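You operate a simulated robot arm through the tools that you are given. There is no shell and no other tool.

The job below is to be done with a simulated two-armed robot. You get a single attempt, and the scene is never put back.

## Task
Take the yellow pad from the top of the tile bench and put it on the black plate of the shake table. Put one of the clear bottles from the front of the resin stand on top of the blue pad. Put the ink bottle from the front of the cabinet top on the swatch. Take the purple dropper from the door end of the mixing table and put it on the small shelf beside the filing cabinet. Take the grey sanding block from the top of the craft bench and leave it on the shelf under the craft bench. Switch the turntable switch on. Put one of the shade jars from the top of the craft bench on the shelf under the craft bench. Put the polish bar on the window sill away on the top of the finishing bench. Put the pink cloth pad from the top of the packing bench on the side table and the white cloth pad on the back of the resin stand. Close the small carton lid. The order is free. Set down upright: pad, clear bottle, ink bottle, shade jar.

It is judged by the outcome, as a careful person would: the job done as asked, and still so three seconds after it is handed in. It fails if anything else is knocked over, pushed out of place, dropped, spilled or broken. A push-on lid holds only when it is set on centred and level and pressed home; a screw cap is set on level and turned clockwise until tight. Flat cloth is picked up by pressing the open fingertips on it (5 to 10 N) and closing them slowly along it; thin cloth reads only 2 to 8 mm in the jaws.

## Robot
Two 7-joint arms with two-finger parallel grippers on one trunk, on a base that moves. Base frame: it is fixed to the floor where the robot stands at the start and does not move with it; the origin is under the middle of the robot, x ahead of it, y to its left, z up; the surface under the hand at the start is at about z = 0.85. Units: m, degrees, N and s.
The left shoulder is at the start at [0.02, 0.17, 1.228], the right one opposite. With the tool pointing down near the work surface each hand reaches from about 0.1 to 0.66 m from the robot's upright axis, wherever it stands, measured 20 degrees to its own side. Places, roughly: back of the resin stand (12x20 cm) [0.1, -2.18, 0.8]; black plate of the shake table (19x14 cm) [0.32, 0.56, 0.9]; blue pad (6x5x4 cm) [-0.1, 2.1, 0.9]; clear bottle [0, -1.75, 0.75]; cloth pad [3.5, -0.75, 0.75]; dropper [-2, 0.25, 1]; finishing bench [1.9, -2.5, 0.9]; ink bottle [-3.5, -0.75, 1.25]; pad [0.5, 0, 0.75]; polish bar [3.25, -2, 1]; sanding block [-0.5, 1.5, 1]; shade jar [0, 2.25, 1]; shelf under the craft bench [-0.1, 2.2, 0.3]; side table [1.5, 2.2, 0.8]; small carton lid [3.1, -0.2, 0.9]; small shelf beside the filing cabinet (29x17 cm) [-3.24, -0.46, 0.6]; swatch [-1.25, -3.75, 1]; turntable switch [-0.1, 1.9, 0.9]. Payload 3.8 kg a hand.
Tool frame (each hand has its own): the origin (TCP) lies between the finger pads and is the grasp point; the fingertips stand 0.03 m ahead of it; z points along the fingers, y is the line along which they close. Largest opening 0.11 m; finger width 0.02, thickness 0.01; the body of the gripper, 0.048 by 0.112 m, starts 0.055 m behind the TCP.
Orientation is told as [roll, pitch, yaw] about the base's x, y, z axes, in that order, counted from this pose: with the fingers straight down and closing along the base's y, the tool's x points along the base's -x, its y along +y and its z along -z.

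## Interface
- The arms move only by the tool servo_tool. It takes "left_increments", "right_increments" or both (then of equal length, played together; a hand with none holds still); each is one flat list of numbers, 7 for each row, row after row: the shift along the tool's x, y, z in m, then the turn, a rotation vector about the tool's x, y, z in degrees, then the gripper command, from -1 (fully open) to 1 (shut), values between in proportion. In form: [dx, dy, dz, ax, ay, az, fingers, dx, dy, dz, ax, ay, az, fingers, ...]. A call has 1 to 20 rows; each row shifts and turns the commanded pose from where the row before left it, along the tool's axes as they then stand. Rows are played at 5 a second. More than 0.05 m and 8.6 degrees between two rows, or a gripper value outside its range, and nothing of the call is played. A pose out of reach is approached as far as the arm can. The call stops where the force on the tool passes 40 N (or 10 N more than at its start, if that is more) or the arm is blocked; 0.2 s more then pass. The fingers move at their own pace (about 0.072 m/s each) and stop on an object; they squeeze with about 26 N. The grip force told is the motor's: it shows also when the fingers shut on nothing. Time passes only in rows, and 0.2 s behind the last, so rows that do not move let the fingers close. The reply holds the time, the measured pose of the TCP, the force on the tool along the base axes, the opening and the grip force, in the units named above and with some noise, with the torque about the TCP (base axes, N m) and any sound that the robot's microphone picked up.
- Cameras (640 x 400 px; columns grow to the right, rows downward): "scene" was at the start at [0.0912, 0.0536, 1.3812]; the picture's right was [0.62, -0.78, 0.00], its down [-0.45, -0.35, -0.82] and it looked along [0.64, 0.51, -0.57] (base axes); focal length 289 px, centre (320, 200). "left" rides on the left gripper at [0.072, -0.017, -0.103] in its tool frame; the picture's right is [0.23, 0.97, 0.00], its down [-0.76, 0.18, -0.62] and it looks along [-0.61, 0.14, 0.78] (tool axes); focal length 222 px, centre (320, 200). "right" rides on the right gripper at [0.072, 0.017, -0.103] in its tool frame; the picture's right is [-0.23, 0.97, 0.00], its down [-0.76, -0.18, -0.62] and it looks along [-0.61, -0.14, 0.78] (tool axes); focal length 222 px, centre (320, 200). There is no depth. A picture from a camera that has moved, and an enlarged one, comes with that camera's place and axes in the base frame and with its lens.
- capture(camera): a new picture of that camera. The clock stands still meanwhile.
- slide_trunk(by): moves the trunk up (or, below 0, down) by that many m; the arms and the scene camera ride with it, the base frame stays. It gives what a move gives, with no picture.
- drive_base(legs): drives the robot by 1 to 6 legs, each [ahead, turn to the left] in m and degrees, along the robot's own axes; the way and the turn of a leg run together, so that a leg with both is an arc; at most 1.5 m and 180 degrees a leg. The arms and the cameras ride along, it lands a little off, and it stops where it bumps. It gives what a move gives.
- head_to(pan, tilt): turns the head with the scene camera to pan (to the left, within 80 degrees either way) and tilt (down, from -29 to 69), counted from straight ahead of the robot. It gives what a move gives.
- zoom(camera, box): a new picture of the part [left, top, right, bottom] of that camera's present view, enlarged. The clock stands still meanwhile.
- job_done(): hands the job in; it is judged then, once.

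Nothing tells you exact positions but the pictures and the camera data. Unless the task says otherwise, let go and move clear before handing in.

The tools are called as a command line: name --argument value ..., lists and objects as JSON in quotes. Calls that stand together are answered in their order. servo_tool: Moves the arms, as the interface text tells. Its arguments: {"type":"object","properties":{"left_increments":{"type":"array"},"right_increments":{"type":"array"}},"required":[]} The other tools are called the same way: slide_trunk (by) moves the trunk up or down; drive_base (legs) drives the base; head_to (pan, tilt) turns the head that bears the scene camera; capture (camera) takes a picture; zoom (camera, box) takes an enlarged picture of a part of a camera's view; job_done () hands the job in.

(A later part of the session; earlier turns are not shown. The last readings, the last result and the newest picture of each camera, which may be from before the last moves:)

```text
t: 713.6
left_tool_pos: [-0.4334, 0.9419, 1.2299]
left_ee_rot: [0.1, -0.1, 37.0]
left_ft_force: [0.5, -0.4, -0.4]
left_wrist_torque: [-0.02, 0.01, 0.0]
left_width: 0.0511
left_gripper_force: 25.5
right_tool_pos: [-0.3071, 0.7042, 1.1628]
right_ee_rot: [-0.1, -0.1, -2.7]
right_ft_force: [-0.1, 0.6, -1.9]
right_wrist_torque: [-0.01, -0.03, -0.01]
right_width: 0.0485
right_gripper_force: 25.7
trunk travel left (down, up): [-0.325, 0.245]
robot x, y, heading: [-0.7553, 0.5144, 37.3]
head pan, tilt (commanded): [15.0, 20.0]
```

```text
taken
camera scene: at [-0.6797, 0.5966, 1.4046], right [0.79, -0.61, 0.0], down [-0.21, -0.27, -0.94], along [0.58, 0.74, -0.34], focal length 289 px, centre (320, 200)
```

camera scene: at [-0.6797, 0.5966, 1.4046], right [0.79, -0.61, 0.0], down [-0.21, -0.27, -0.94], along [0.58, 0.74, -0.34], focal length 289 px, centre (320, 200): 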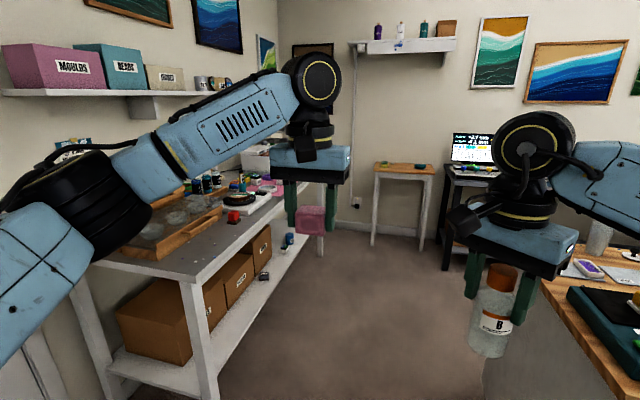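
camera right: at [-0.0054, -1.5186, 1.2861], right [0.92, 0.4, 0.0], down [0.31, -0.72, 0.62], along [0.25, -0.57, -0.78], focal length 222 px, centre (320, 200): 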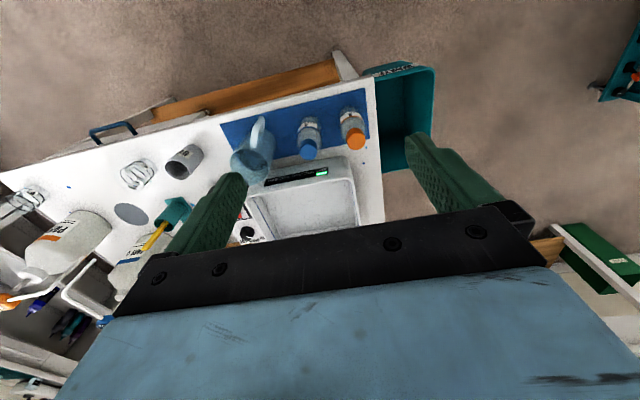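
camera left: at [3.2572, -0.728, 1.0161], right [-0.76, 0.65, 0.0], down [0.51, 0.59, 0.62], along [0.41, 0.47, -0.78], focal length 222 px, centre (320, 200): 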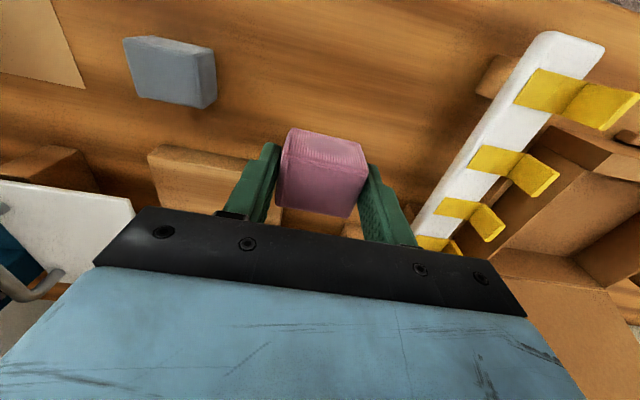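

drive_base --legs '[[0, -3], [1.3, 0]]'

drive_base --legs '[[0, 91.5]]'

head_to --pan -10 --tilt 35

capture --camera "scene"

```text
t: 720.4
left_tool_pos: [0.6448, 1.6489, 1.2284]
left_ee_rot: [0.0, -0.2, 34.3]
left_ft_force: [0.1, -0.1, 0.3]
left_wrist_torque: [0.0, 0.04, 0.01]
left_width: 0.051
left_gripper_force: 25.6
right_tool_pos: [0.7592, 1.4063, 1.1635]
right_ee_rot: [-0.1, -0.2, -5.5]
right_ft_force: [0.2, -0.5, -2.2]
right_wrist_torque: [0.01, 0.0, 0.0]
right_width: 0.0488
right_gripper_force: 25.8
trunk travel left (down, up): [-0.325, 0.245]
robot x, y, heading: [0.2989, 1.2356, 34.6]
head pan, tilt (commanded): [15.0, 20.0]
```

```text
t: 724.6
left_tool_pos: [-0.1084, 1.5792, 1.2298]
left_ee_rot: [0.0, -0.1, 124.0]
left_ft_force: [-0.9, 0.5, 0.1]
left_wrist_torque: [0.02, -0.03, -0.01]
left_width: 0.0509
left_gripper_force: 26.2
right_tool_pos: [0.1349, 1.6919, 1.1631]
right_ee_rot: [-0.1, -0.1, 84.2]
right_ft_force: [0.0, -1.2, -3.7]
right_wrist_torque: [0.01, -0.02, -0.01]
right_width: 0.0488
right_gripper_force: 26.1
trunk travel left (down, up): [-0.325, 0.245]
robot x, y, heading: [0.3078, 1.2376, 124.1]
head pan, tilt (commanded): [15.0, 20.0]
```

```text
t: 725.5
left_tool_pos: [-0.1074, 1.5779, 1.2287]
left_ee_rot: [0.1, -0.1, 124.0]
left_ft_force: [0.2, 0.5, 0.0]
left_wrist_torque: [-0.02, 0.02, 0.02]
left_width: 0.0512
left_gripper_force: 26.2
right_tool_pos: [0.1344, 1.6915, 1.163]
right_ee_rot: [-0.1, 0.0, 84.1]
right_ft_force: [-0.8, -1.0, -2.9]
right_wrist_torque: [-0.02, 0.03, -0.02]
right_width: 0.0487
right_gripper_force: 25.8
trunk travel left (down, up): [-0.325, 0.245]
robot x, y, heading: [0.3034, 1.2365, 124.1]
head pan, tilt (commanded): [-10.0, 35.0]
```

```text
taken
camera scene: at [0.2563, 1.3308, 1.3808], right [0.91, 0.41, 0.0], down [0.23, -0.52, -0.82], along [-0.34, 0.75, -0.57], focal length 289 px, centre (320, 200)
```

scene: 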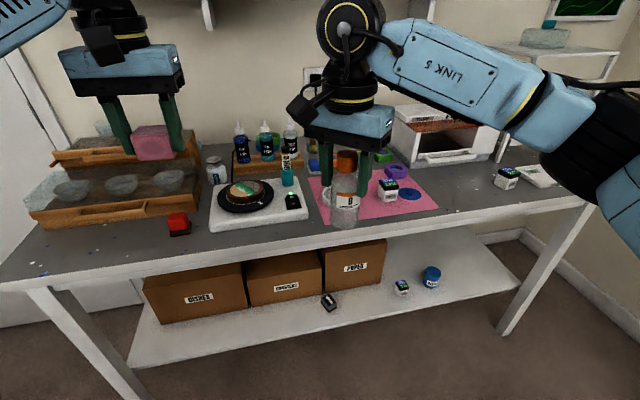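

I'm in front of the craft bench. I raise the bottle higher so it clears the pen and resin bottles, then drive in.

servo_tool --right_increments '[0, 0, -0.045, 0, 0, 0, 1, 0, 0, -0.04, 0, 0, 0, 1]'

drive_base --legs '[[0, 1.9], [0.29, 0]]'

head_to --pan -5 --tilt 35

capture --camera "scene"

capture --camera "right"

```text
t: 726.1
left_tool_pos: [-0.109, 1.5786, 1.23]
left_ee_rot: [-0.1, -0.1, 124.0]
left_ft_force: [-0.3, 1.1, -0.8]
left_wrist_torque: [-0.05, 0.05, -0.01]
left_width: 0.0512
left_gripper_force: 26.2
right_tool_pos: [0.1328, 1.6897, 1.2488]
right_ee_rot: [-0.1, -0.1, 84.1]
right_ft_force: [0.0, 0.1, -2.6]
right_wrist_torque: [-0.05, 0.03, -0.04]
right_width: 0.0486
right_gripper_force: 26.1
trunk travel left (down, up): [-0.325, 0.245]
robot x, y, heading: [0.3018, 1.2326, 123.9]
head pan, tilt (commanded): [-10.0, 35.0]
```

```text
t: 728.5
left_tool_pos: [-0.2912, 1.7992, 1.2291]
left_ee_rot: [0.1, -0.1, 126.0]
left_ft_force: [-1.0, 0.8, -0.2]
left_wrist_torque: [0.03, -0.03, 0.02]
left_width: 0.0513
left_gripper_force: 26.0
right_tool_pos: [-0.0535, 1.919, 1.2477]
right_ee_rot: [0.0, 0.1, 86.0]
right_ft_force: [0.3, 1.3, -3.1]
right_wrist_torque: [-0.02, 0.03, -0.01]
right_width: 0.0485
right_gripper_force: 25.8
trunk travel left (down, up): [-0.325, 0.245]
robot x, y, heading: [0.1345, 1.4689, 126.3]
head pan, tilt (commanded): [-10.0, 35.0]
```

```text
t: 729.2
left_tool_pos: [-0.2914, 1.7986, 1.2296]
left_ee_rot: [0.1, -0.1, 125.9]
left_ft_force: [0.5, -0.7, -0.4]
left_wrist_torque: [-0.03, 0.01, 0.0]
left_width: 0.0512
left_gripper_force: 25.6
right_tool_pos: [-0.0545, 1.9186, 1.247]
right_ee_rot: [-0.1, -0.1, 86.1]
right_ft_force: [0.3, 0.3, -2.5]
right_wrist_torque: [-0.01, 0.04, 0.0]
right_width: 0.0484
right_gripper_force: 26.2
trunk travel left (down, up): [-0.325, 0.245]
robot x, y, heading: [0.1314, 1.4716, 125.9]
head pan, tilt (commanded): [-5.0, 35.0]
```

```text
taken
camera scene: at [0.0755, 1.56, 1.3808], right [0.86, 0.52, 0.0], down [0.3, -0.49, -0.82], along [-0.42, 0.7, -0.57], focal length 289 px, centre (320, 200)
```

scene: 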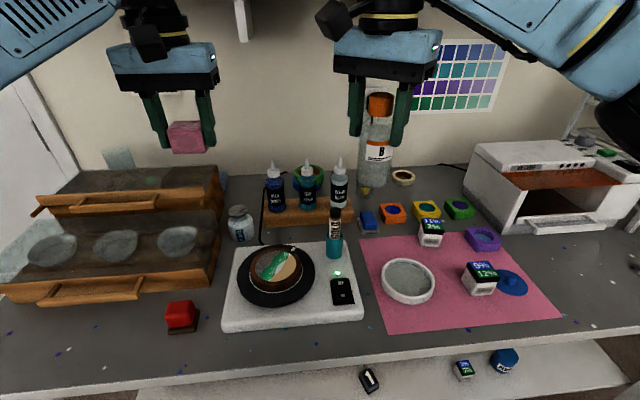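

```text
taken
camera right: at [-0.0739, 1.8456, 1.3502], right [-0.96, 0.29, 0.0], down [0.23, 0.75, 0.62], along [0.18, 0.6, -0.78], focal length 222 px, centre (320, 200)
```

right: 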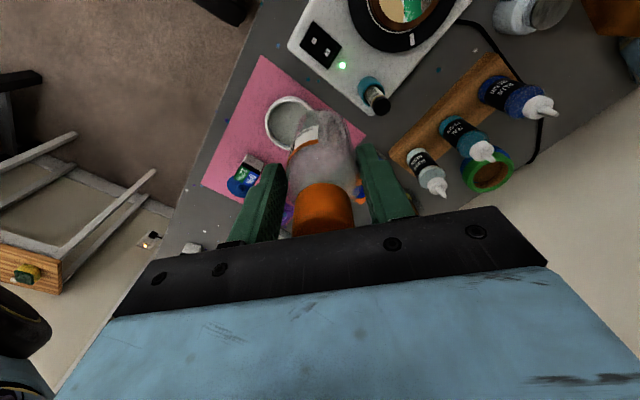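

zoom --camera "scene" --box '[310, 150, 450, 260]'

zoom --camera "scene" --box '[345, 195, 405, 245]'

```text
3.64 times, centred on (380, 205) of scene
camera zoom: at [0.0755, 1.56, 1.3808], right [0.86, 0.52, 0.0], down [0.3, -0.49, -0.82], along [-0.42, 0.7, -0.57], focal length 1051 px, centre (102, 182)
```

zoom: 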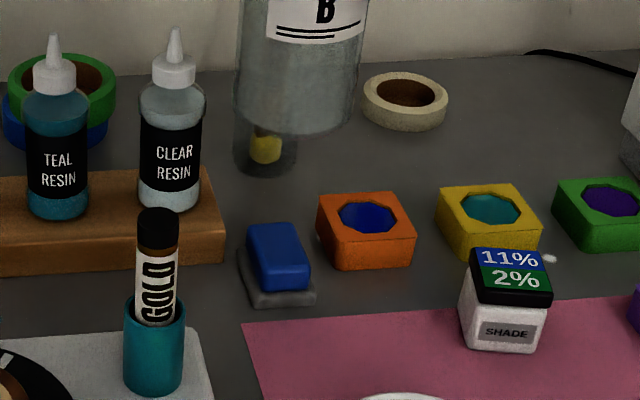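

```text
8.00 times, centred on (375, 220) of scene
camera zoom: at [0.0755, 1.56, 1.3808], right [0.86, 0.52, 0.0], down [0.3, -0.49, -0.82], along [-0.42, 0.7, -0.57], focal length 2313 px, centre (-120, 40)
```

zoom: 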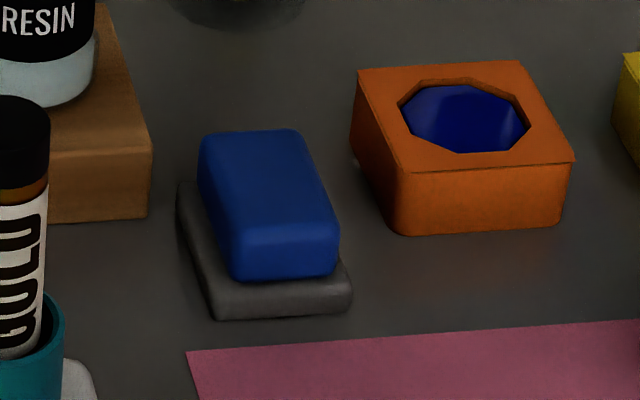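

The blue pad's top is about 3 x 4.8 cm, centred at (-0.108, 2.098), with the CLEAR RESIN bottle 8 cm to its left. I drive 6 cm nearer so the arm isn't fully stretched, then bring the bottle over the pad.

drive_base --legs '[[0.06, 0]]'

zoom --camera "scene" --box '[320, 160, 420, 260]'

```text
t: 730.1
left_tool_pos: [-0.3277, 1.8481, 1.2299]
left_ee_rot: [0.2, -0.1, 125.9]
left_ft_force: [0.4, 0.5, -0.5]
left_wrist_torque: [-0.05, -0.03, 0.0]
left_width: 0.0511
left_gripper_force: 26.4
right_tool_pos: [-0.0902, 1.9693, 1.2479]
right_ee_rot: [-0.1, 0.0, 86.0]
right_ft_force: [-1.8, 0.2, -3.4]
right_wrist_torque: [-0.05, -0.02, -0.02]
right_width: 0.0485
right_gripper_force: 25.6
trunk travel left (down, up): [-0.325, 0.245]
robot x, y, heading: [0.0967, 1.5195, 126.0]
head pan, tilt (commanded): [-5.0, 35.0]
```

```text
4.00 times, centred on (370, 210) of scene
camera zoom: at [0.0391, 1.6097, 1.3806], right [0.86, 0.52, 0.0], down [0.3, -0.49, -0.82], along [-0.42, 0.7, -0.57], focal length 1156 px, centre (120, 160)
```

zoom: 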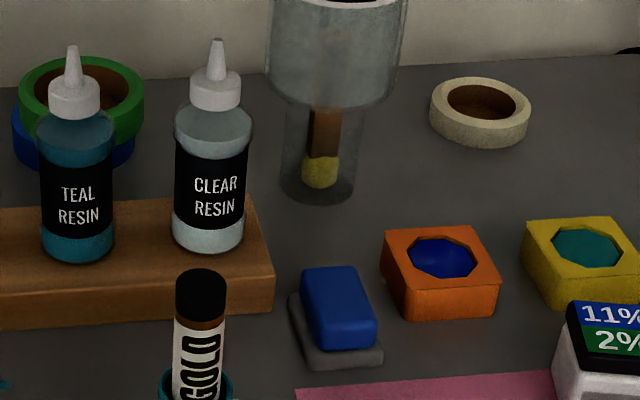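

servo_tool --right_increments '[0, 0, 0, 0, 0, -8, 1, 0, 0, 0, 0, 0, -8, 1, 0, 0, 0, 0, 0, -8, 1, 0, 0, 0, 0, 0, -8, 1, 0, 0, 0, 0, 0, -8, 1, -0.0388, -0.0209, 0, 0, 0, 0, 1, -0.0388, -0.0209, 0, 0, 0, 0, 1, -0.0388, -0.0209, 0, 0, 0, 0, 1, 0, 0, 0, 0, 0, 0, 1]'

zoom --camera "scene" --box '[300, 80, 440, 260]'

zoom --camera "right" --box '[220, 20, 420, 240]'

```text
t: 732.1
left_tool_pos: [-0.3262, 1.8488, 1.2306]
left_ee_rot: [0.1, 0.0, 125.9]
left_ft_force: [0.3, 0.1, -0.7]
left_wrist_torque: [0.0, 0.0, 0.03]
left_width: 0.0513
left_gripper_force: 25.7
right_tool_pos: [-0.1059, 2.0983, 1.2489]
right_ee_rot: [-0.1, 0.1, 126.2]
right_ft_force: [0.6, 0.1, -3.0]
right_wrist_torque: [-0.01, 0.02, -0.05]
right_width: 0.0485
right_gripper_force: 25.7
trunk travel left (down, up): [-0.325, 0.245]
robot x, y, heading: [0.0988, 1.5153, 126.2]
head pan, tilt (commanded): [-5.0, 35.0]
```

```text
2.22 times, centred on (370, 170) of scene
camera zoom: at [0.0408, 1.6084, 1.3808], right [0.86, 0.52, 0.0], down [0.3, -0.49, -0.82], along [-0.42, 0.7, -0.57], focal length 642 px, centre (209, 267)
```

zoom: 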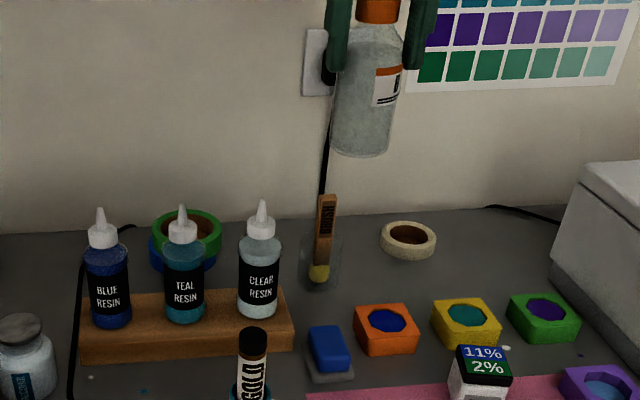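

```text
1.82 times, centred on (320, 130) of right
camera zoom: at [-0.0765, 2.0269, 1.3515], right [-0.92, -0.39, 0.0], down [-0.31, 0.72, 0.62], along [-0.24, 0.57, -0.78], focal length 404 px, centre (320, 327)
```

zoom: 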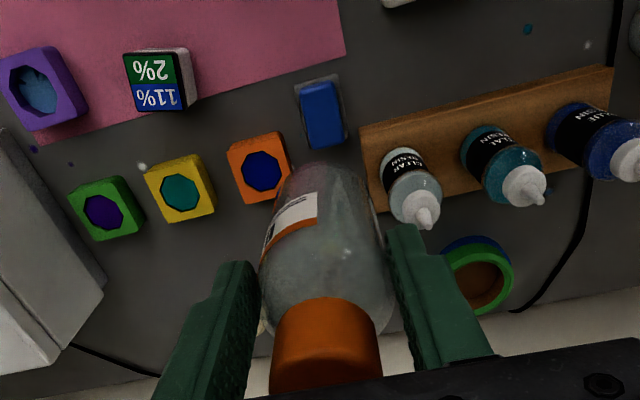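

Aligned to within a few millimetres. I correct slightly and lower most of the way, then look again.

servo_tool --right_increments '[-0.002, 0.003, 0, 0, 0, 0, 1, 0, 0, 0.045, 0, 0, 0, 1, 0, 0, 0.045, 0, 0, 0, 1, 0, 0, 0.045, 0, 0, 0, 1, 0, 0, 0.035, 0, 0, 0, 1, 0, 0, 0, 0, 0, 0, 1]'

zoom --camera "scene" --box '[320, 130, 440, 250]'

zoom --camera "right" --box '[220, 40, 420, 260]'

```text
t: 733.5
left_tool_pos: [-0.3253, 1.8469, 1.2289]
left_ee_rot: [-0.1, -0.2, 126.0]
left_ft_force: [0.6, 0.2, -1.1]
left_wrist_torque: [-0.01, 0.0, -0.03]
left_width: 0.051
left_gripper_force: 26.4
right_tool_pos: [-0.1133, 2.0984, 1.0802]
right_ee_rot: [-0.1, 0.0, 126.1]
right_ft_force: [0.4, 0.3, -3.7]
right_wrist_torque: [-0.03, 0.0, 0.01]
right_width: 0.0486
right_gripper_force: 25.6
trunk travel left (down, up): [-0.325, 0.245]
robot x, y, heading: [0.0952, 1.5162, 126.2]
head pan, tilt (commanded): [-5.0, 35.0]
```

```text
3.33 times, centred on (380, 190) of scene
camera zoom: at [0.0401, 1.6084, 1.3808], right [0.86, 0.52, 0.0], down [0.3, -0.49, -0.82], along [-0.42, 0.7, -0.57], focal length 964 px, centre (120, 233)
```

zoom: 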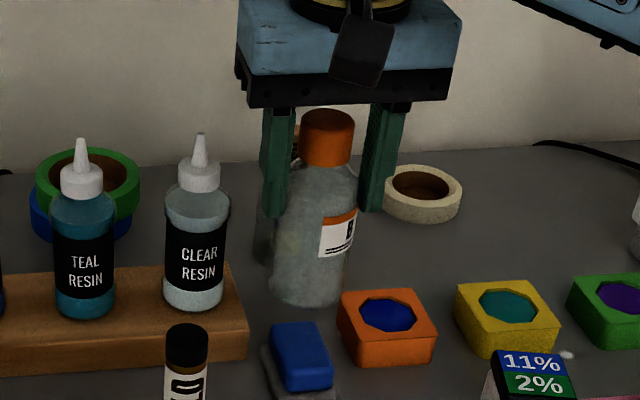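

```text
1.82 times, centred on (320, 150) of right
camera zoom: at [-0.0811, 2.0285, 1.1806], right [-0.92, -0.39, 0.0], down [-0.31, 0.72, 0.62], along [-0.24, 0.57, -0.78], focal length 404 px, centre (320, 291)
```

zoom: 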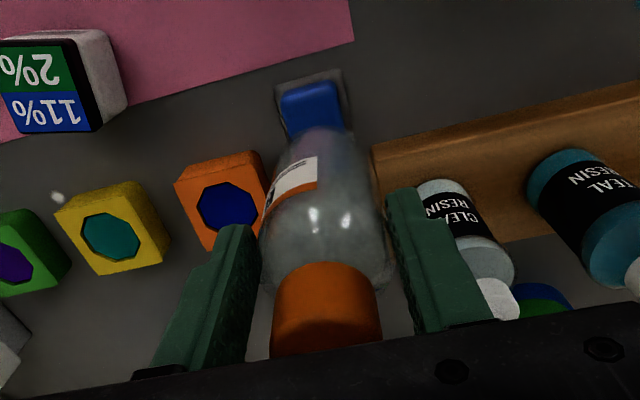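

servo_tool --right_increments '[0.005, -0.0015, 0, 0, 0, 0, 1, 0, 0, 0.02, 0, 0, 0, 1, 0, 0, 0.008, 0, 0, 0, 1, 0, 0, 0, 0, 0, 0, 1]'

zoom --camera "scene" --box '[330, 170, 410, 250]'

zoom --camera "right" --box '[240, 60, 400, 200]'

```text
t: 734.5
left_tool_pos: [-0.3267, 1.8467, 1.2313]
left_ee_rot: [0.1, -0.1, 125.9]
left_ft_force: [0.2, -0.5, -0.1]
left_wrist_torque: [0.01, 0.01, -0.02]
left_width: 0.0512
left_gripper_force: 26.1
right_tool_pos: [-0.1061, 2.0954, 1.0499]
right_ee_rot: [-0.1, 0.0, 126.1]
right_ft_force: [-0.6, 0.5, -2.2]
right_wrist_torque: [0.0, 0.0, 0.01]
right_width: 0.0483
right_gripper_force: 25.9
trunk travel left (down, up): [-0.325, 0.245]
robot x, y, heading: [0.0973, 1.5182, 126.1]
head pan, tilt (commanded): [-5.0, 35.0]
```

```text
5.00 times, centred on (370, 210) of scene
camera zoom: at [0.0399, 1.6086, 1.3807], right [0.86, 0.52, 0.0], down [0.3, -0.49, -0.82], along [-0.42, 0.7, -0.57], focal length 1446 px, centre (70, 150)
```

zoom: 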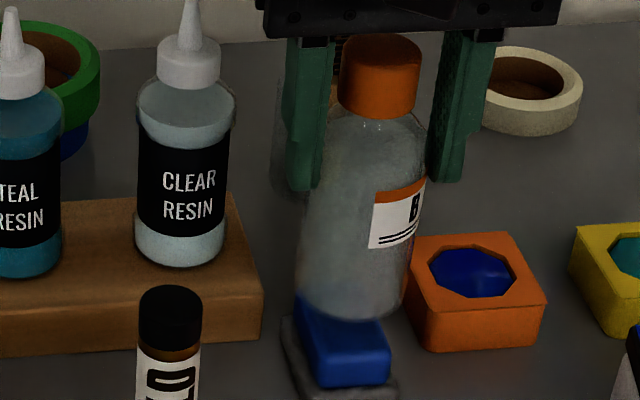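

```text
2.86 times, centred on (320, 130) of right
camera zoom: at [-0.0759, 2.0253, 1.1518], right [-0.92, -0.39, 0.0], down [-0.31, 0.72, 0.62], along [-0.24, 0.57, -0.78], focal length 635 px, centre (320, 400)
```

zoom: 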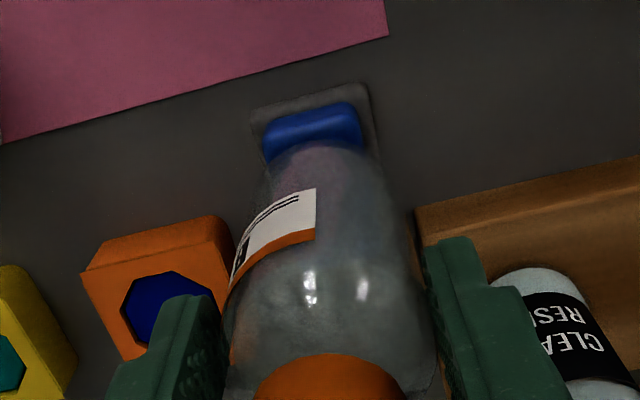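

servo_tool --right_increments '[0.006, 0, 0, 0, 0, 0, 1, 0, 0, 0.004, 0, 0, 0, 1, 0, 0, 0, 0, 0, 0, 1]'

servo_tool --right_increments '[0, 0, 0.003, 0, 0, 0, 1, 0, 0, 0.002, 0, 0, 0, 1, 0, 0, 0, 0, 0, 0, 1]'

zoom --camera "scene" --box '[330, 170, 410, 250]'

```text
t: 735.3
left_tool_pos: [-0.3257, 1.8469, 1.23]
left_ee_rot: [0.1, -0.1, 126.0]
left_ft_force: [-0.3, 0.1, 0.4]
left_wrist_torque: [0.01, 0.0, 0.05]
left_width: 0.0511
left_gripper_force: 26.6
right_tool_pos: [-0.1034, 2.0893, 1.0461]
right_ee_rot: [0.0, 0.0, 126.0]
right_ft_force: [0.0, -0.2, -4.1]
right_wrist_torque: [0.02, 0.01, -0.01]
right_width: 0.0485
right_gripper_force: 26.2
trunk travel left (down, up): [-0.325, 0.245]
robot x, y, heading: [0.098, 1.5187, 126.1]
head pan, tilt (commanded): [-5.0, 35.0]
```

```text
t: 736.1
left_tool_pos: [-0.3265, 1.8475, 1.2307]
left_ee_rot: [0.0, 0.0, 125.8]
left_ft_force: [-0.8, -0.7, -0.8]
left_wrist_torque: [0.03, 0.02, -0.01]
left_width: 0.0511
left_gripper_force: 26.4
right_tool_pos: [-0.1032, 2.0891, 1.0403]
right_ee_rot: [-0.1, 0.0, 126.1]
right_ft_force: [0.3, 0.2, -2.0]
right_wrist_torque: [-0.04, 0.0, 0.03]
right_width: 0.0486
right_gripper_force: 25.8
trunk travel left (down, up): [-0.325, 0.245]
robot x, y, heading: [0.0938, 1.5201, 126.2]
head pan, tilt (commanded): [-5.0, 35.0]
```

```text
5.00 times, centred on (370, 210) of scene
camera zoom: at [0.04, 1.6085, 1.3807], right [0.86, 0.52, 0.0], down [0.3, -0.49, -0.82], along [-0.42, 0.7, -0.57], focal length 1446 px, centre (70, 150)
```

zoom: 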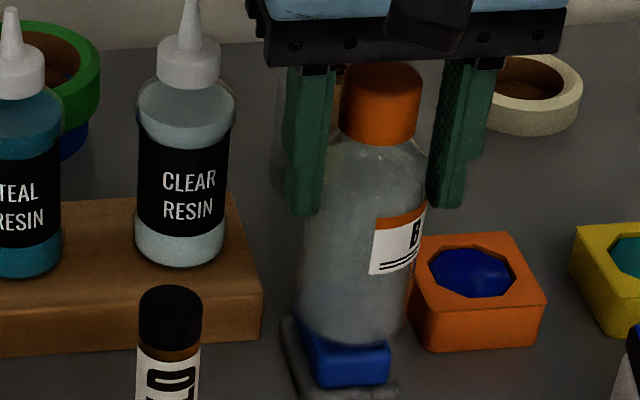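

The bottle now looks centred over the pad in both directions. I lower the last millimetres.

servo_tool --right_increments '[0, 0, 0.002, 0, 0, 0, 1, 0, 0, 0.002, 0, 0, 0, 1, 0, 0, 0, 0, 0, 0, 1]'

servo_tool --right_increments '[0, 0, 0.002, 0, 0, 0, 1, 0, 0, 0, 0, 0, 0, 1]'

```text
t: 736.9
left_tool_pos: [-0.3262, 1.8475, 1.2296]
left_ee_rot: [0.1, -0.1, 125.9]
left_ft_force: [-0.3, 0.0, 0.0]
left_wrist_torque: [0.01, -0.02, 0.02]
left_width: 0.0513
left_gripper_force: 25.9
right_tool_pos: [-0.1036, 2.0888, 1.0365]
right_ee_rot: [-0.1, 0.0, 126.2]
right_ft_force: [0.1, -0.2, -3.4]
right_wrist_torque: [-0.05, 0.01, 0.04]
right_width: 0.0485
right_gripper_force: 25.9
trunk travel left (down, up): [-0.325, 0.245]
robot x, y, heading: [0.0958, 1.5147, 125.8]
head pan, tilt (commanded): [-5.0, 35.0]
```

```text
t: 737.5
left_tool_pos: [-0.3263, 1.8477, 1.2299]
left_ee_rot: [0.1, 0.0, 125.9]
left_ft_force: [-0.5, 0.7, -1.6]
left_wrist_torque: [0.01, 0.02, 0.01]
left_width: 0.0512
left_gripper_force: 26.0
right_tool_pos: [-0.1033, 2.0906, 1.035]
right_ee_rot: [-0.1, 0.0, 126.1]
right_ft_force: [1.3, 0.6, -3.3]
right_wrist_torque: [-0.02, 0.03, -0.01]
right_width: 0.0486
right_gripper_force: 25.6
trunk travel left (down, up): [-0.325, 0.245]
robot x, y, heading: [0.0983, 1.5169, 126.2]
head pan, tilt (commanded): [-5.0, 35.0]
```

servo_tool --right_increments '[0, 0, 0.002, 0, 0, 0, 1, 0, 0, 0.0015, 0, 0, 0, 1, 0, 0, 0, 0, 0, 0, 1]'

servo_tool --right_increments '[0, 0, 0.002, 0, 0, 0, 1, 0, 0, 0, 0, 0, 0, 1]'

zoom --camera "scene" --box '[330, 170, 410, 250]'

zoom --camera "right" --box '[240, 60, 400, 200]'

```text
t: 738.3
left_tool_pos: [-0.3268, 1.8469, 1.2302]
left_ee_rot: [0.1, -0.1, 125.8]
left_ft_force: [-0.6, -1.2, -0.1]
left_wrist_torque: [0.01, 0.0, -0.02]
left_width: 0.0513
left_gripper_force: 26.0
right_tool_pos: [-0.1041, 2.0897, 1.0309]
right_ee_rot: [-0.1, -0.1, 126.1]
right_ft_force: [-1.3, 1.0, -0.5]
right_wrist_torque: [0.03, 0.09, 0.0]
right_width: 0.0485
right_gripper_force: 26.1
trunk travel left (down, up): [-0.325, 0.245]
robot x, y, heading: [0.0959, 1.5186, 125.8]
head pan, tilt (commanded): [-5.0, 35.0]
```

```text
t: 738.9
left_tool_pos: [-0.3265, 1.8464, 1.2298]
left_ee_rot: [0.0, -0.2, 125.9]
left_ft_force: [-0.8, 0.4, -0.4]
left_wrist_torque: [0.01, -0.01, 0.0]
left_width: 0.0514
left_gripper_force: 26.1
right_tool_pos: [-0.1027, 2.0897, 1.0312]
right_ee_rot: [0.0, -0.4, 126.0]
right_ft_force: [0.3, 1.0, 13.5]
right_wrist_torque: [0.2, -0.07, -0.04]
right_width: 0.0488
right_gripper_force: 26.1
trunk travel left (down, up): [-0.325, 0.245]
robot x, y, heading: [0.0993, 1.5161, 126.2]
head pan, tilt (commanded): [-5.0, 35.0]
```

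```text
5.00 times, centred on (370, 210) of scene
camera zoom: at [0.0406, 1.6073, 1.381], right [0.86, 0.52, 0.0], down [0.3, -0.49, -0.82], along [-0.42, 0.7, -0.57], focal length 1446 px, centre (70, 150)
```

zoom: 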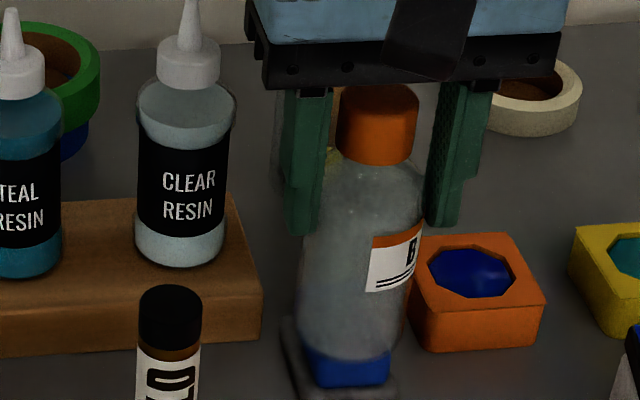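

```text
2.86 times, centred on (320, 130) of right
camera zoom: at [-0.0718, 2.0189, 1.1337], right [-0.92, -0.39, 0.0], down [-0.3, 0.72, 0.63], along [-0.24, 0.58, -0.78], focal length 635 px, centre (320, 400)
```

zoom: 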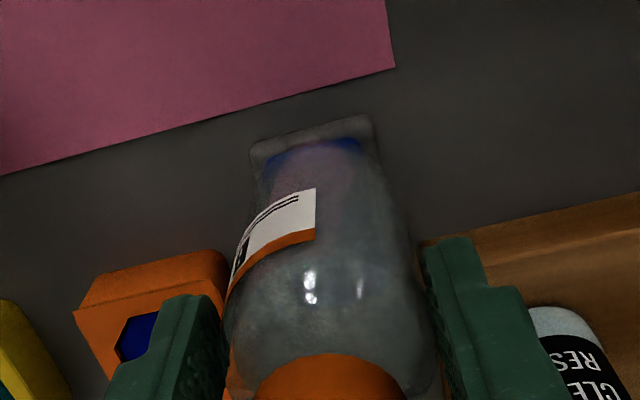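

The bottle has landed centred on the pad. I ease off and open just slightly, then check that it stands by itself.

servo_tool --right_increments '[0, 0, -0.0015, 0, 0, 0, 1, 0, 0, 0, 0, 0, 0, 1, 0, 0, 0, 0, 0, 0, 0.05, 0, 0, 0, 0, 0, 0, 0.02, 0, 0, 0, 0, 0, 0, 0.0]'

zoom --camera "scene" --box '[330, 170, 410, 250]'

```text
t: 740.1
left_tool_pos: [-0.3259, 1.8477, 1.2299]
left_ee_rot: [0.0, -0.1, 125.9]
left_ft_force: [-0.9, 0.0, 0.1]
left_wrist_torque: [-0.01, 0.0, 0.0]
left_width: 0.0511
left_gripper_force: 25.7
right_tool_pos: [-0.1024, 2.0886, 1.0305]
right_ee_rot: [-0.1, 0.0, 126.0]
right_ft_force: [0.2, 0.5, -0.8]
right_wrist_torque: [0.03, -0.02, 0.01]
right_width: 0.0552
right_gripper_force: 0.0
trunk travel left (down, up): [-0.325, 0.245]
robot x, y, heading: [0.098, 1.5145, 126.4]
head pan, tilt (commanded): [-5.0, 35.0]
```

```text
5.00 times, centred on (370, 210) of scene
camera zoom: at [0.0401, 1.6082, 1.3808], right [0.86, 0.52, 0.0], down [0.3, -0.49, -0.82], along [-0.42, 0.7, -0.57], focal length 1446 px, centre (70, 150)
```

zoom: 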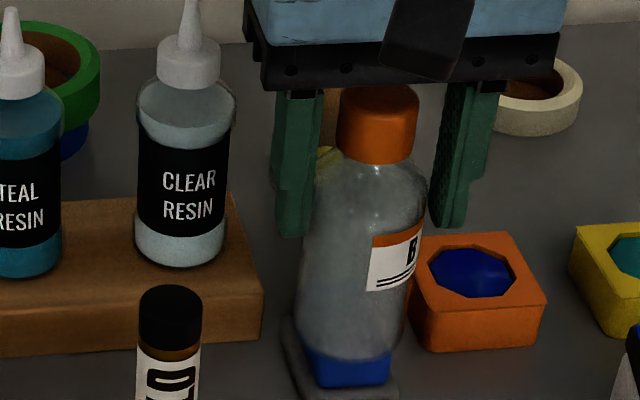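

It stands on its own. I open a little more and lift straight up.

servo_tool --right_increments '[0, 0, 0, 0, 0, 0, -0.1, 0, 0, 0, 0, 0, 0, -0.18, 0, 0, 0, 0, 0, 0, -0.18, 0, 0, -0.02, 0, 0, 0, -0.18, 0, 0, -0.035, 0, 0, 0, -0.18, 0, 0, -0.04, 0, 0, 0, -0.18, 0, 0, -0.04, 0, 0, 0, -0.18, 0, 0, -0.04, 0, 0, 0, -0.18, 0, 0, -0.03, 0, 0, 0, -0.18]'

zoom --camera "scene" --box '[310, 130, 430, 260]'

zoom --camera "right" --box '[220, 20, 420, 240]'

```text
t: 742.1
left_tool_pos: [-0.3261, 1.8466, 1.2292]
left_ee_rot: [0.0, -0.1, 125.9]
left_ft_force: [-0.2, 0.3, -1.1]
left_wrist_torque: [0.0, 0.02, -0.02]
left_width: 0.0511
left_gripper_force: 26.0
right_tool_pos: [-0.1038, 2.0875, 1.2378]
right_ee_rot: [-0.1, 0.0, 126.0]
right_ft_force: [0.0, 0.1, 0.2]
right_wrist_torque: [-0.03, -0.02, 0.0]
right_width: 0.065
right_gripper_force: 0.0
trunk travel left (down, up): [-0.325, 0.245]
robot x, y, heading: [0.0962, 1.5141, 126.1]
head pan, tilt (commanded): [-5.0, 35.0]
```

```text
3.08 times, centred on (370, 195) of scene
camera zoom: at [0.0401, 1.6079, 1.3808], right [0.86, 0.52, 0.0], down [0.3, -0.49, -0.82], along [-0.42, 0.7, -0.57], focal length 890 px, centre (166, 215)
```

zoom: 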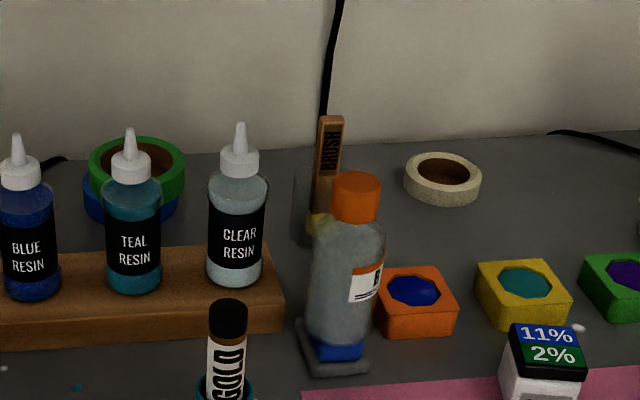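

```text
1.82 times, centred on (320, 130) of right
camera zoom: at [-0.0715, 2.0182, 1.3392], right [-0.92, -0.39, 0.0], down [-0.31, 0.72, 0.62], along [-0.24, 0.57, -0.78], focal length 404 px, centre (320, 327)
```

zoom: 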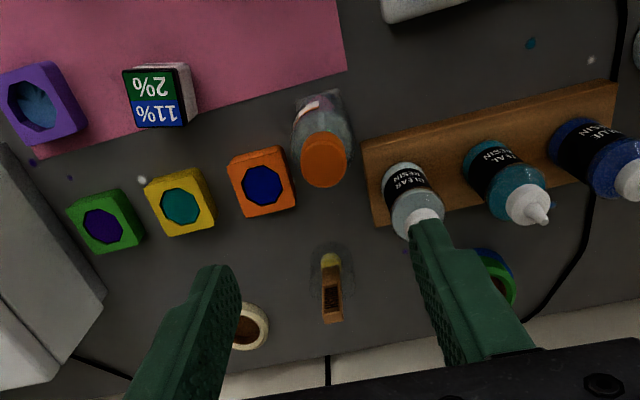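

The clear bottle stands upright on the blue pad. Last is the pink cloth pad. I back out and go along the aisle to the side table.

drive_base --legs '[[-0.36, 0]]'

head_to --pan -5 --tilt 30

capture --camera "scene"

drive_base --legs '[[0, -90], [0.75, 0]]'

head_to --pan 5 --tilt 25

capture --camera "scene"

```text
t: 744.5
left_tool_pos: [-0.1144, 1.5514, 1.2309]
left_ee_rot: [0.0, -0.1, 126.4]
left_ft_force: [0.1, 0.6, 0.3]
left_wrist_torque: [-0.01, 0.0, 0.02]
left_width: 0.0511
left_gripper_force: 26.3
right_tool_pos: [0.1078, 1.7953, 1.2368]
right_ee_rot: [-0.2, 0.0, 126.8]
right_ft_force: [0.2, -0.9, 0.7]
right_wrist_torque: [0.01, 0.04, 0.05]
right_width: 0.0647
right_gripper_force: 0.1
trunk travel left (down, up): [-0.325, 0.245]
robot x, y, heading: [0.3105, 1.2281, 126.9]
head pan, tilt (commanded): [-5.0, 35.0]
```

```text
t: 745.1
left_tool_pos: [-0.1153, 1.5519, 1.2289]
left_ee_rot: [0.1, -0.1, 126.5]
left_ft_force: [0.0, -0.1, -1.0]
left_wrist_torque: [0.05, -0.02, 0.01]
left_width: 0.0515
left_gripper_force: 26.2
right_tool_pos: [0.1071, 1.7959, 1.2358]
right_ee_rot: [-0.1, 0.1, 126.8]
right_ft_force: [0.3, 0.6, -0.5]
right_wrist_torque: [0.0, 0.0, 0.0]
right_width: 0.0649
right_gripper_force: 0.1
trunk travel left (down, up): [-0.325, 0.245]
robot x, y, heading: [0.3148, 1.2232, 126.7]
head pan, tilt (commanded): [-5.0, 30.0]
```

```text
taken
camera scene: at [0.2527, 1.3185, 1.3885], right [0.85, 0.53, 0.0], down [0.26, -0.43, -0.87], along [-0.45, 0.74, -0.5], focal length 289 px, centre (320, 200)
```

scene: 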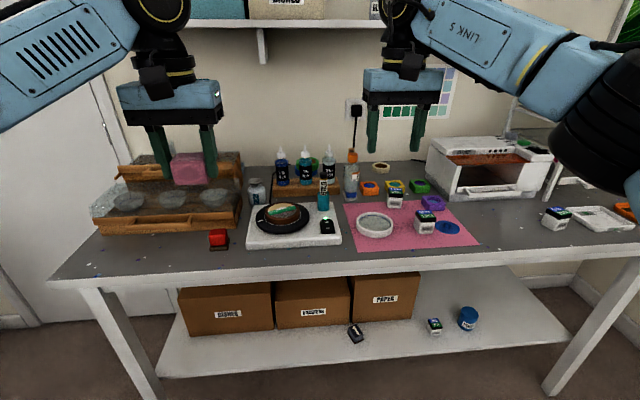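

```text
t: 753.0
left_tool_pos: [1.2299, 2.1111, 1.2289]
left_ee_rot: [-0.1, -0.1, 36.9]
left_ft_force: [-0.2, -0.4, -0.3]
left_wrist_torque: [0.01, -0.02, 0.03]
left_width: 0.0509
left_gripper_force: 25.5
right_tool_pos: [1.4755, 1.8915, 1.2363]
right_ee_rot: [-0.2, 0.0, 37.1]
right_ft_force: [0.3, 0.1, 0.3]
right_wrist_torque: [0.01, -0.01, -0.02]
right_width: 0.0648
right_gripper_force: 0.0
trunk travel left (down, up): [-0.325, 0.245]
robot x, y, heading: [0.9046, 1.6835, 37.1]
head pan, tilt (commanded): [-5.0, 30.0]
```

```text
t: 753.7
left_tool_pos: [1.2292, 2.111, 1.2302]
left_ee_rot: [0.0, -0.1, 36.9]
left_ft_force: [0.1, -0.4, -0.4]
left_wrist_torque: [-0.01, 0.01, 0.01]
left_width: 0.0511
left_gripper_force: 26.1
right_tool_pos: [1.4761, 1.8904, 1.2351]
right_ee_rot: [-0.1, 0.0, 37.1]
right_ft_force: [0.3, -0.3, 0.5]
right_wrist_torque: [0.0, -0.02, 0.01]
right_width: 0.0649
right_gripper_force: 0.0
trunk travel left (down, up): [-0.325, 0.245]
robot x, y, heading: [0.9064, 1.6832, 37.0]
head pan, tilt (commanded): [5.0, 25.0]
```

```text
taken
camera scene: at [0.9936, 1.7552, 1.3965], right [0.67, -0.74, 0.0], down [-0.31, -0.28, -0.91], along [0.67, 0.61, -0.42], focal length 289 px, centre (320, 200)
```

scene: 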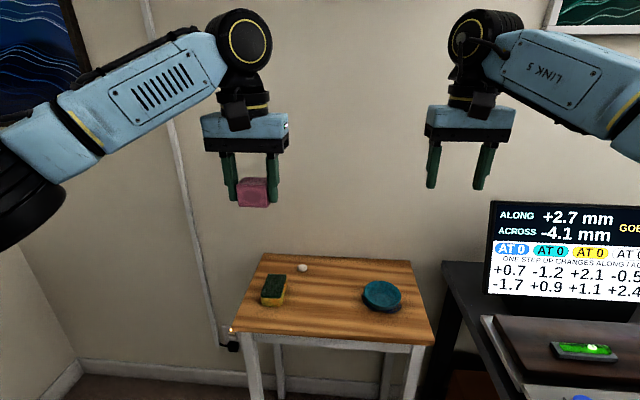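

The craft bench looks right, and the side table is ahead with a sponge, a teal dish and a small white object on it. A free spot is at about (1.446, 2.149). I pull the right hand back and drive closer.

servo_tool --right_increments '[0.043, -0.0143, 0, 0, 0, 0, -1, 0.043, -0.0143, 0, 0, 0, 0, -1, 0.043, -0.0143, 0, 0, 0, 0, -1, 0.043, -0.0143, 0, 0, 0, 0, -1, 0.043, -0.0143, 0, 0, 0, 0, -1, 0.043, -0.0143, 0, 0, 0, 0, -1]'

drive_base --legs '[[0.28, 0]]'

head_to --pan 5 --tilt 45

capture --camera "scene"

capture --camera "left"

```text
t: 755.1
left_tool_pos: [1.2297, 2.11, 1.2305]
left_ee_rot: [0.1, -0.2, 36.9]
left_ft_force: [-0.3, -0.2, 0.4]
left_wrist_torque: [0.0, 0.01, -0.01]
left_width: 0.0512
left_gripper_force: 25.8
right_tool_pos: [1.323, 1.6644, 1.2354]
right_ee_rot: [-0.2, -0.1, 37.1]
right_ft_force: [0.4, -0.3, 0.6]
right_wrist_torque: [0.01, -0.02, -0.01]
right_width: 0.1096
right_gripper_force: 0.0
trunk travel left (down, up): [-0.325, 0.245]
robot x, y, heading: [0.9066, 1.6787, 36.9]
head pan, tilt (commanded): [5.0, 25.0]
```

```text
t: 757.0
left_tool_pos: [1.4494, 2.2818, 1.2297]
left_ee_rot: [0.0, -0.2, 37.2]
left_ft_force: [0.2, -0.2, -0.3]
left_wrist_torque: [0.0, 0.01, 0.0]
left_width: 0.0513
left_gripper_force: 25.9
right_tool_pos: [1.5462, 1.8366, 1.2378]
right_ee_rot: [-0.1, -0.1, 37.4]
right_ft_force: [-0.1, 0.2, -0.5]
right_wrist_torque: [-0.06, -0.02, 0.01]
right_width: 0.11
right_gripper_force: 0.1
trunk travel left (down, up): [-0.325, 0.245]
robot x, y, heading: [1.1252, 1.851, 37.4]
head pan, tilt (commanded): [5.0, 25.0]
```

```text
t: 757.9
left_tool_pos: [1.4489, 2.2808, 1.2299]
left_ee_rot: [-0.1, -0.1, 37.3]
left_ft_force: [0.0, -0.2, -1.5]
left_wrist_torque: [-0.04, -0.01, -0.02]
left_width: 0.0511
left_gripper_force: 25.9
right_tool_pos: [1.5448, 1.8381, 1.2367]
right_ee_rot: [0.0, 0.1, 37.5]
right_ft_force: [0.3, 0.5, -0.5]
right_wrist_torque: [0.03, -0.01, 0.0]
right_width: 0.1102
right_gripper_force: 0.1
trunk travel left (down, up): [-0.325, 0.245]
robot x, y, heading: [1.1288, 1.8498, 37.6]
head pan, tilt (commanded): [5.0, 45.0]
```

```text
taken
camera scene: at [1.2064, 1.917, 1.366], right [0.67, -0.74, 0.0], down [-0.52, -0.48, -0.71], along [0.52, 0.48, -0.71], focal length 289 px, centre (320, 200)
```

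scene: 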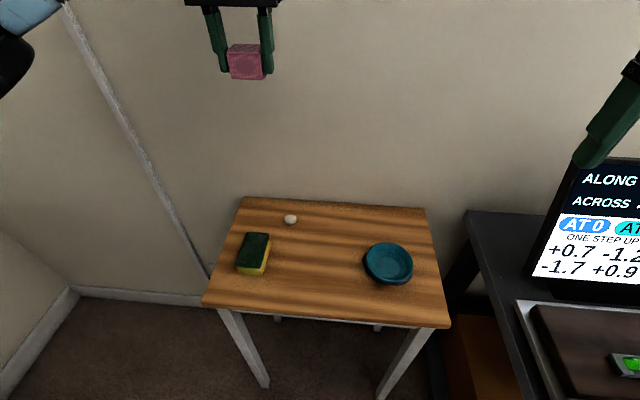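

```text
taken
camera left: at [1.4013, 2.224, 1.3336], right [-0.77, 0.64, 0.0], down [0.5, 0.6, 0.62], along [0.4, 0.48, -0.78], focal length 222 px, centre (320, 200)
```

left: 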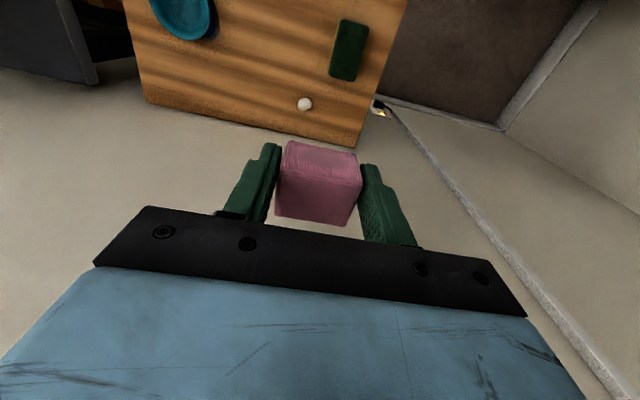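

The spot between the sponge and the dish is free. I bring the pink pad over it and lower it.

servo_tool --left_increments '[0.0281, -0.0335, 0, 0, 0, 0, 1, 0.0281, -0.0335, 0, 0, 0, 0, 1, 0.0281, -0.0335, 0, 0, 0, 0, 1, 0, 0, 0.045, 0, 0, 0, 1, 0, 0, 0.045, 0, 0, 0, 1, 0, 0, 0.045, 0, 0, 0, 1, 0, 0, 0.045, 0, 0, 0, 1, 0, 0, 0.045, 0, 0, 0, 1, 0, 0, 0.045, 0, 0, 0, 1, 0, 0, 0.045, 0, 0, 0, 1, 0, 0, 0.04, 0, 0, 0, 1, 0, 0, 0, 0, 0, 0, 1]'

capture --camera "scene"

capture --camera "left"

```text
t: 760.5
left_tool_pos: [1.4426, 2.151, 0.8747]
left_ee_rot: [0.0, -0.1, 37.1]
left_ft_force: [-0.1, -0.2, -0.5]
left_wrist_torque: [-0.02, 0.01, -0.02]
left_width: 0.0512
left_gripper_force: 25.7
right_tool_pos: [1.5446, 1.8382, 1.2359]
right_ee_rot: [-0.1, 0.0, 37.4]
right_ft_force: [-0.1, -0.3, -0.5]
right_wrist_torque: [-0.01, 0.01, 0.03]
right_width: 0.1101
right_gripper_force: 0.1
trunk travel left (down, up): [-0.325, 0.245]
robot x, y, heading: [1.1314, 1.8521, 37.6]
head pan, tilt (commanded): [5.0, 45.0]
```

```text
taken
camera scene: at [1.2065, 1.917, 1.366], right [0.67, -0.74, 0.0], down [-0.52, -0.48, -0.71], along [0.52, 0.48, -0.71], focal length 289 px, centre (320, 200)
```

scene: 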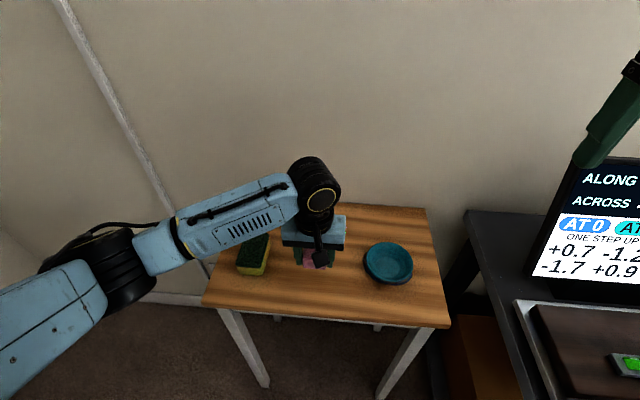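

```text
taken
camera left: at [1.3955, 2.0932, 0.9779], right [-0.77, 0.64, 0.0], down [0.5, 0.6, 0.63], along [0.4, 0.48, -0.78], focal length 222 px, centre (320, 200)
```

left: 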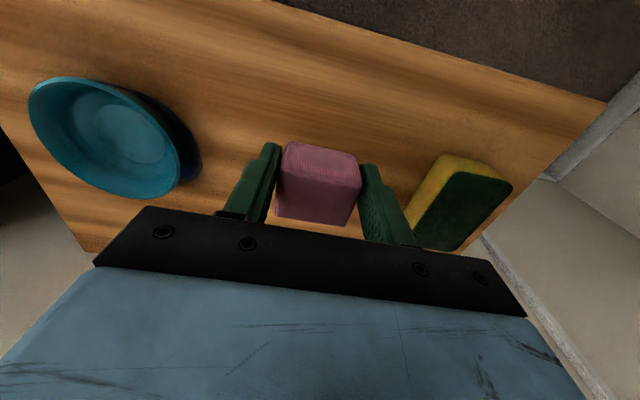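

The sponge is close on the left, so I shift 1.5 cm to the right before setting it down.

servo_tool --left_increments '[0, -0.015, 0, 0, 0, 0, 1, 0, 0, 0.02, 0, 0, 0, 1, 0, 0, 0.008, 0, 0, 0, 1, 0, 0, 0.004, 0, 0, 0, 1, 0, 0, 0, 0, 0, 0, 1]'

servo_tool --left_increments '[0, 0, 0.003, 0, 0, 0, 1, 0, 0, 0.002, 0, 0, 0, 1, 0, 0, 0, 0, 0, 0, 1]'

```text
t: 761.7
left_tool_pos: [1.4534, 2.1393, 0.8425]
left_ee_rot: [0.1, -0.1, 37.3]
left_ft_force: [-1.0, 0.1, -0.3]
left_wrist_torque: [-0.03, 0.02, -0.03]
left_width: 0.0511
left_gripper_force: 26.0
right_tool_pos: [1.5446, 1.8361, 1.237]
right_ee_rot: [-0.1, 0.0, 37.4]
right_ft_force: [0.0, 0.5, -0.6]
right_wrist_torque: [-0.01, -0.02, 0.03]
right_width: 0.1098
right_gripper_force: 0.0
trunk travel left (down, up): [-0.325, 0.245]
robot x, y, heading: [1.1295, 1.8471, 37.5]
head pan, tilt (commanded): [5.0, 45.0]
```

```text
t: 762.5
left_tool_pos: [1.4527, 2.14, 0.8382]
left_ee_rot: [0.0, -0.1, 37.3]
left_ft_force: [-0.7, 0.6, -1.1]
left_wrist_torque: [0.0, 0.0, 0.0]
left_width: 0.051
left_gripper_force: 25.9
right_tool_pos: [1.5436, 1.8377, 1.2356]
right_ee_rot: [-0.1, 0.1, 37.3]
right_ft_force: [0.1, -0.3, -0.1]
right_wrist_torque: [0.02, -0.02, -0.02]
right_width: 0.1102
right_gripper_force: 0.0
trunk travel left (down, up): [-0.325, 0.245]
robot x, y, heading: [1.1266, 1.85, 37.4]
head pan, tilt (commanded): [5.0, 45.0]
```

servo_tool --left_increments '[0, 0, 0.003, 0, 0, 0, 1, 0, 0, 0.002, 0, 0, 0, 1, 0, 0, 0, 0, 0, 0, 1]'

servo_tool --left_increments '[0, 0, 0.002, 0, 0, 0, 1, 0, 0, 0.002, 0, 0, 0, 1, 0, 0, 0, 0, 0, 0, 1]'

zoom --camera "scene" --box '[220, 180, 440, 320]'

```text
t: 763.3
left_tool_pos: [1.4533, 2.1379, 0.8315]
left_ee_rot: [0.0, -0.1, 37.2]
left_ft_force: [-0.2, 0.2, 0.4]
left_wrist_torque: [0.0, 0.02, 0.0]
left_width: 0.0513
left_gripper_force: 25.9
right_tool_pos: [1.5446, 1.8366, 1.2368]
right_ee_rot: [-0.1, 0.0, 37.4]
right_ft_force: [0.3, 0.2, -0.2]
right_wrist_torque: [-0.01, 0.0, 0.05]
right_width: 0.1102
right_gripper_force: 0.1
trunk travel left (down, up): [-0.325, 0.245]
robot x, y, heading: [1.1288, 1.8489, 37.7]
head pan, tilt (commanded): [5.0, 45.0]
```

```text
t: 764.1
left_tool_pos: [1.4521, 2.139, 0.8276]
left_ee_rot: [0.1, 0.0, 37.2]
left_ft_force: [-1.0, 0.1, -0.4]
left_wrist_torque: [-0.03, -0.02, -0.01]
left_width: 0.0511
left_gripper_force: 26.1
right_tool_pos: [1.5453, 1.8363, 1.2361]
right_ee_rot: [-0.1, 0.0, 37.4]
right_ft_force: [-0.3, -0.4, 0.3]
right_wrist_torque: [0.01, -0.03, -0.01]
right_width: 0.1102
right_gripper_force: 0.0
trunk travel left (down, up): [-0.325, 0.245]
robot x, y, heading: [1.1275, 1.8526, 37.7]
head pan, tilt (commanded): [5.0, 45.0]
```

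```text
2.86 times, centred on (330, 250) of scene
camera zoom: at [1.2065, 1.917, 1.366], right [0.67, -0.74, 0.0], down [-0.52, -0.48, -0.71], along [0.52, 0.48, -0.71], focal length 826 px, centre (291, 57)
```

zoom: 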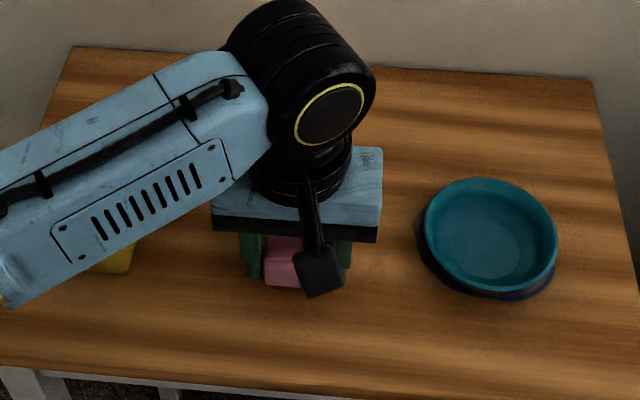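

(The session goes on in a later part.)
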